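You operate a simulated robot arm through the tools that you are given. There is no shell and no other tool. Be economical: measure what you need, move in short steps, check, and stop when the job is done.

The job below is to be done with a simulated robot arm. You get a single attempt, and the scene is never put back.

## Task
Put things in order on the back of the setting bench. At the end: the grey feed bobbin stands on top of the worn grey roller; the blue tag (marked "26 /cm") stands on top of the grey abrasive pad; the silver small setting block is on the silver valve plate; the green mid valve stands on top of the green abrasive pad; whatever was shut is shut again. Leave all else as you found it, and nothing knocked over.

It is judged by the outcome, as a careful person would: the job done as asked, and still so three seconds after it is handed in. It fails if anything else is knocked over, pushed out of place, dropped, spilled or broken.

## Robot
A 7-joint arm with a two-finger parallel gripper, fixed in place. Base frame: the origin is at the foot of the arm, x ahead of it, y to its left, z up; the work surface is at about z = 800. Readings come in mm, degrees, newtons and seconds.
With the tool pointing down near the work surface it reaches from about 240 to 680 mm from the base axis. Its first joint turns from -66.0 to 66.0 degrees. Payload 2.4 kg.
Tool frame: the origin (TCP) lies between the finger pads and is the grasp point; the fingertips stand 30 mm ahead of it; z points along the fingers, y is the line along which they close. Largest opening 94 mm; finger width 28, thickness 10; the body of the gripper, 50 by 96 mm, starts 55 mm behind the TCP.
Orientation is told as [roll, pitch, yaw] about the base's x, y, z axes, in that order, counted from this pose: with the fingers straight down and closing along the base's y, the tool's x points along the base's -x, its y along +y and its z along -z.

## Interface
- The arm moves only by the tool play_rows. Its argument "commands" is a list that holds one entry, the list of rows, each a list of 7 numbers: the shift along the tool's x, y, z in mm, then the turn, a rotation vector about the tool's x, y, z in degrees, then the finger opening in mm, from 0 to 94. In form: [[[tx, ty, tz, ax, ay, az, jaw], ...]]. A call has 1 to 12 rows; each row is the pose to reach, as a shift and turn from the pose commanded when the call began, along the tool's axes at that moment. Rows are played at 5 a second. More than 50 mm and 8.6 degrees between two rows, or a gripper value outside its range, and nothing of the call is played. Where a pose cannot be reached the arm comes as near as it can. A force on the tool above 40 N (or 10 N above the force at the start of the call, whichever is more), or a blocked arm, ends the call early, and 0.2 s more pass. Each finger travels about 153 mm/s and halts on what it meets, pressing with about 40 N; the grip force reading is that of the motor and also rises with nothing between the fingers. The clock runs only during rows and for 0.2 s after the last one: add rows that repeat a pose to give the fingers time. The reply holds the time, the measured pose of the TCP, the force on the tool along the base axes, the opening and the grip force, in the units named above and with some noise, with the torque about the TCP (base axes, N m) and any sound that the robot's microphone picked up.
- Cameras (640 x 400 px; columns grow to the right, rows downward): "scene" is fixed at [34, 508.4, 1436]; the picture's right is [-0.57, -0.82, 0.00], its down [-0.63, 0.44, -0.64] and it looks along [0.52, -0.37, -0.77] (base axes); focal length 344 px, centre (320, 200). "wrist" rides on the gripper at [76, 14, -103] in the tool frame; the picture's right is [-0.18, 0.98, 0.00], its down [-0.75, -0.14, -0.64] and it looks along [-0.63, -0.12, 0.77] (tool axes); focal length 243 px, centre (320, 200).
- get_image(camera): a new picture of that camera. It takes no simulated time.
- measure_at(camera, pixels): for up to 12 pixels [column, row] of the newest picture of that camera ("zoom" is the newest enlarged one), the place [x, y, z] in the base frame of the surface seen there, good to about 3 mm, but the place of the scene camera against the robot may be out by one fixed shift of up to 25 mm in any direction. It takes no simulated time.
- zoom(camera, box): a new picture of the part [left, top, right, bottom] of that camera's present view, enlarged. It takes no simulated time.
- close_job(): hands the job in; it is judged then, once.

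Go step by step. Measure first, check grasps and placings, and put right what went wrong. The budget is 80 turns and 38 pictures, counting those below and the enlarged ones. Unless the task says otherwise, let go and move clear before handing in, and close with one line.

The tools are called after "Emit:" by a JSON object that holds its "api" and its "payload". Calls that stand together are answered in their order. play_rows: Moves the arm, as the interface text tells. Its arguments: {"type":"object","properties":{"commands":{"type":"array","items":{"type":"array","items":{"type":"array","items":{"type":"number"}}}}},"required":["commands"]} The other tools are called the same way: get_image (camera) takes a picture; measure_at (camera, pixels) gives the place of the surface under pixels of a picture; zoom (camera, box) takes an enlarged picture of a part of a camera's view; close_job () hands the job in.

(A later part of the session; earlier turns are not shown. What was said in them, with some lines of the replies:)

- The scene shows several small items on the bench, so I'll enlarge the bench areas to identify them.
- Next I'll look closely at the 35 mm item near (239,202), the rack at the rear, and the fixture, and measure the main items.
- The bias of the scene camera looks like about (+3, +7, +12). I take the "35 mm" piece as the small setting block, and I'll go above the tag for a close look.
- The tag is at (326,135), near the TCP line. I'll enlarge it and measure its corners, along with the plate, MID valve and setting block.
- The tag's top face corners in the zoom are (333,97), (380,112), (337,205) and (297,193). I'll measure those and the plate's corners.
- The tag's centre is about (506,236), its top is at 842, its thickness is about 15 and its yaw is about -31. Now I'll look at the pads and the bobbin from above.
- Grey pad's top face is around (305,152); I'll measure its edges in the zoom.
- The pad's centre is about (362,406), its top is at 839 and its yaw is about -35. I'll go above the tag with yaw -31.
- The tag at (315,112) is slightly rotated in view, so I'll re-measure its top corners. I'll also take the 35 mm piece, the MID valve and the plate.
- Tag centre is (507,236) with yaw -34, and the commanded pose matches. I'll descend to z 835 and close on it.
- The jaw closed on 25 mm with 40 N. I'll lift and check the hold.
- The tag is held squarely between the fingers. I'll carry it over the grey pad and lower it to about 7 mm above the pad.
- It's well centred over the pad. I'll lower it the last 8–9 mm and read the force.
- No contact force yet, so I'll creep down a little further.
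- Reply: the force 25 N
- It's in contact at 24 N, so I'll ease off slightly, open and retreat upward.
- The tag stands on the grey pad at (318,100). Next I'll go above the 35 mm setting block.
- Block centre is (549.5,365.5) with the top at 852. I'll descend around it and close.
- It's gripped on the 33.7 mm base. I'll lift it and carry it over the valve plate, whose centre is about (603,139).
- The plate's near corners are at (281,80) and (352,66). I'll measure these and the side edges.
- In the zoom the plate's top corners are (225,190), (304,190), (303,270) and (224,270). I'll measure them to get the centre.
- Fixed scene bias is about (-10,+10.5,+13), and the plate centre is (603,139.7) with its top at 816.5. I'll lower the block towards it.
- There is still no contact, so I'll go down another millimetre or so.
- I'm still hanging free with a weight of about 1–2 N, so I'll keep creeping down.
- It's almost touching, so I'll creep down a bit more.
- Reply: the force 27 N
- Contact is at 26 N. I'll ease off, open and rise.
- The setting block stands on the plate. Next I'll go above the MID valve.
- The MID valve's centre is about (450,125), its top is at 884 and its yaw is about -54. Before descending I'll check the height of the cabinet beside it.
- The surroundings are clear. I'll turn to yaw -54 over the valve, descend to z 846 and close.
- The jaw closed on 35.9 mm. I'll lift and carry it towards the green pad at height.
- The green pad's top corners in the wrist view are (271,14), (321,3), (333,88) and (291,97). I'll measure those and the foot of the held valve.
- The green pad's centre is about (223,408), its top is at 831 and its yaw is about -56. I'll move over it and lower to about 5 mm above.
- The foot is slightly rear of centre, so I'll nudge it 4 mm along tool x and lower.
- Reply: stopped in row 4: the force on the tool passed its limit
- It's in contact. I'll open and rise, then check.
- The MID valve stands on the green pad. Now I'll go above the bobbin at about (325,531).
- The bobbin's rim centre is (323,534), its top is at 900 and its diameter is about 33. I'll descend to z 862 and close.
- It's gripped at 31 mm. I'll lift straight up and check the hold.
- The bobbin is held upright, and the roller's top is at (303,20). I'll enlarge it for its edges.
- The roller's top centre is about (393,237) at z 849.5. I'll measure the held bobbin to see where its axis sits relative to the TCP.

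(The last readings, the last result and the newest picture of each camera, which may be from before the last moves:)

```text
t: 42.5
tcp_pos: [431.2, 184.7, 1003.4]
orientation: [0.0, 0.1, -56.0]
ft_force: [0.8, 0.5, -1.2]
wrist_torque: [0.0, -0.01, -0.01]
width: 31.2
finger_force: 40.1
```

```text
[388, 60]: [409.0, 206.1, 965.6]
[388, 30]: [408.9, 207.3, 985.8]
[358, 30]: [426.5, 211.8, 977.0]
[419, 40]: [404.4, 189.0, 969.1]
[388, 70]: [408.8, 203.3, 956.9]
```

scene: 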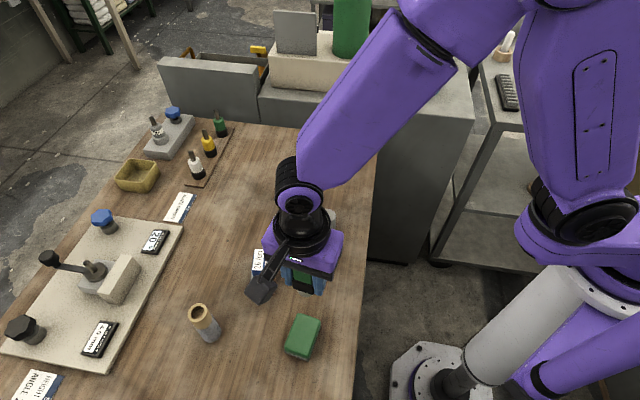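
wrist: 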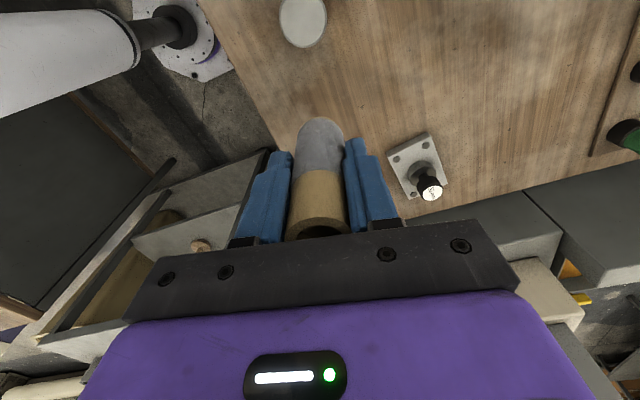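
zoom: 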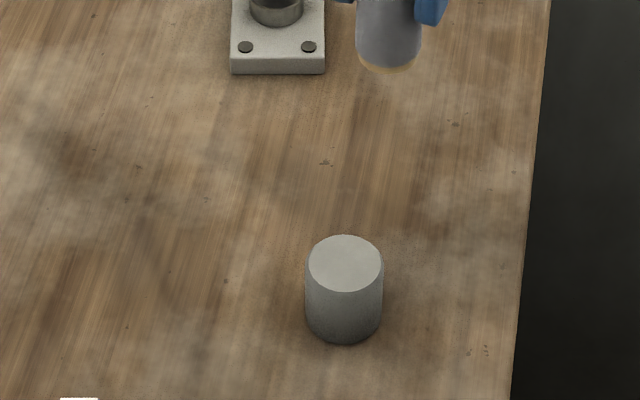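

The bobbin's axis lies at the TCP within about 2 mm. I'll move over the roller and lower to about 5 mm above it.

Emit:
{"api": "play_rows", "payload": {"commands": [[[32, -1, 0, 0, 0, 0, 5], [63.8, -1.8, 0, 0, 0, 0, 5], [63.8, -1.8, 0, 0, 0, 0, 5], [63.8, -1.8, 35, 0, 0, 0, 5], [63.8, -1.8, 65, 0, 0, 0, 5], [63.8, -1.8, 84, 0, 0, 0, 5], [63.8, -1.8, 84, 0, 0, 0, 5]]]}}

Emit:
{"api": "zoom", "payload": {"camera": "scene", "box": [270, 150, 370, 250]}}

Emit:
{"api": "zoom", "payload": {"camera": "wrist", "box": [260, 60, 380, 180]}}

```text
t: 44.1
tcp_pos: [391.7, 237.4, 918.9]
orientation: [0.1, 0.0, -56.0]
ft_force: [-0.9, -0.1, -0.1]
wrist_torque: [0.02, -0.02, 0.01]
width: 31.2
finger_force: 40.4
```

```text
4.00 times, centred on (320, 200) of scene
```

zoom: 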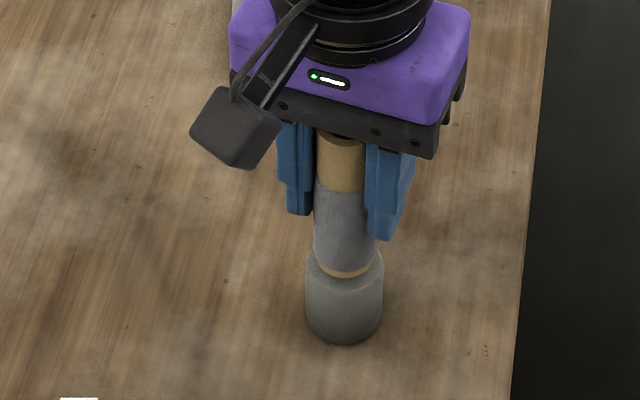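

```text
3.33 times, centred on (320, 120) of wrist
```

zoom: 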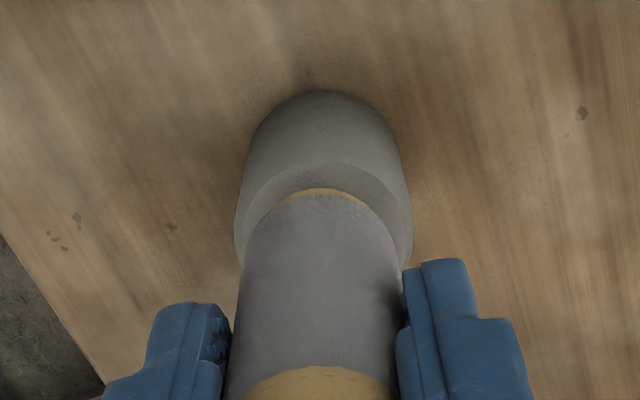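

Both views show the bobbin centred over the roller with a small gap. I'll lower slowly.

Emit:
{"api": "play_rows", "payload": {"commands": [[[0, 0, 2, 0, 0, 0, 5], [0, 0, 4, 0, 0, 0, 5], [0, 0, 5, 0, 0, 0, 5], [0, 0, 5.7, 0, 0, 0, 5], [0, 0, 5.7, 0, 0, 0, 5]]]}}

```text
t: 45.3
tcp_pos: [390.5, 238.1, 912.6]
orientation: [0.0, 0.0, -56.1]
ft_force: [0.0, 0.1, -0.6]
wrist_torque: [-0.02, 0.0, -0.03]
width: 31.1
finger_force: 40.1
```

Emit:
{"api": "play_rows", "payload": {"commands": [[[0, 0, 0.6, 0, 0, 0, 5], [0, 0, 1.2, 0, 0, 0, 5], [0, 0, 1.6, 0, 0, 0, 5], [0, 0, 1.6, 0, 0, 0, 5]]]}}

```text
t: 46.3
tcp_pos: [393.2, 238.5, 911.3]
orientation: [0.1, -0.1, -56.0]
ft_force: [-0.4, 0.8, 0.0]
wrist_torque: [-0.02, 0.0, 0.0]
width: 31.3
finger_force: 39.7
```

Emit:
{"api": "play_rows", "payload": {"commands": [[[0, 0, 0.6, 0, 0, 0, 5], [0, 0, 1.2, 0, 0, 0, 5], [0, 0, 1.6, 0, 0, 0, 5], [0, 0, 1.6, 0, 0, 0, 5]]]}}

```text
t: 47.3
tcp_pos: [392.3, 237.3, 910.9]
orientation: [0.2, 0.1, -56.0]
ft_force: [-6.8, 2.1, 27.3]
wrist_torque: [0.12, 0.52, -0.03]
width: 31.1
finger_force: 39.6
```

Contact is at 27 N. I'll ease off, open slowly and rise.

Emit:
{"api": "play_rows", "payload": {"commands": [[[0, 0, -0.6, 0, 0, 0, 5], [0, 0, -0.9, 0, 0, 0, 5], [0, 0, -0.9, 0, 0, 0, 35], [0, 0, -0.9, 0, 0, 0, 50], [0, 0, -0.9, 0, 0, 0, 75], [0, 0, -0.9, 0, 0, 0, 80], [0, 0, -40, 0, 0, 0, 80], [0, 0, -85, 0, 0, 0, 80], [0, 0, -130, 0, 0, 0, 80], [0, 0, -165, 0, 0, 0, 80]]]}}

Emit:
{"api": "get_image", "payload": {"camera": "scene"}}

```text
t: 49.5
tcp_pos: [390.3, 239.6, 1075.1]
orientation: [0.0, 0.0, -56.0]
ft_force: [0.6, 0.1, 0.3]
wrist_torque: [-0.01, -0.02, 0.01]
width: 79.9
finger_force: 0.2
```

```text
4 pictures are left
```

scene: 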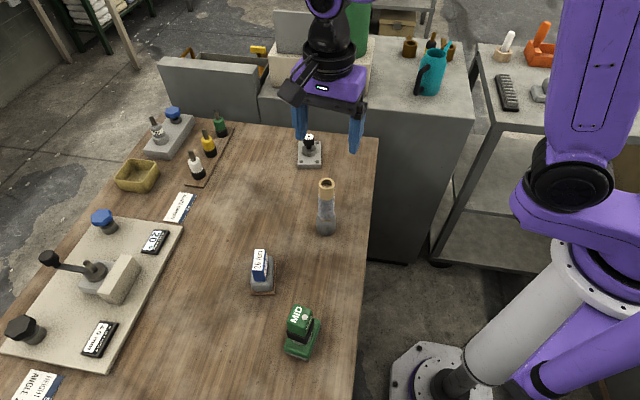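

All four stacks appear to stand: (309,150), (326,205), (261,268) and (301,330). I'll take one close check before handing in.

Emit:
{"api": "zoom", "payload": {"camera": "scene", "box": [230, 130, 380, 370]}}

```text
1.67 times, centred on (305, 250) of scene
```

zoom: 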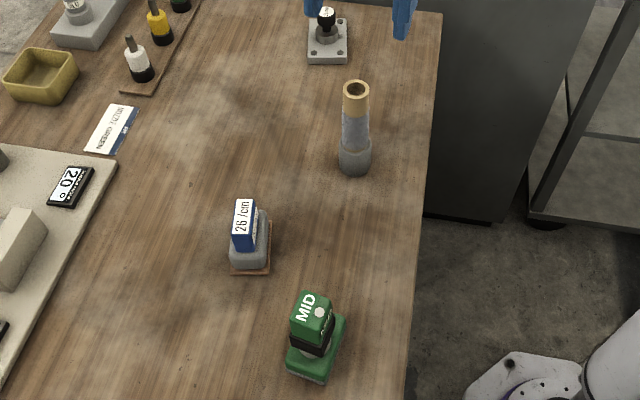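

The close view shows all four items upright on their bases and nothing else moved, so I'm handing in.

Emit:
{"api": "close_job", "payload": {}}

```text
The job is handed in.
```

The bobbin is on the roller, the "26 /cm" tag is on the grey pad, the "35 mm" piece (which I took to be the small setting block) is on the valve plate, and the mid valve is on the green pad; all stand upright, nothing else was moved, and nothing shut was opened.
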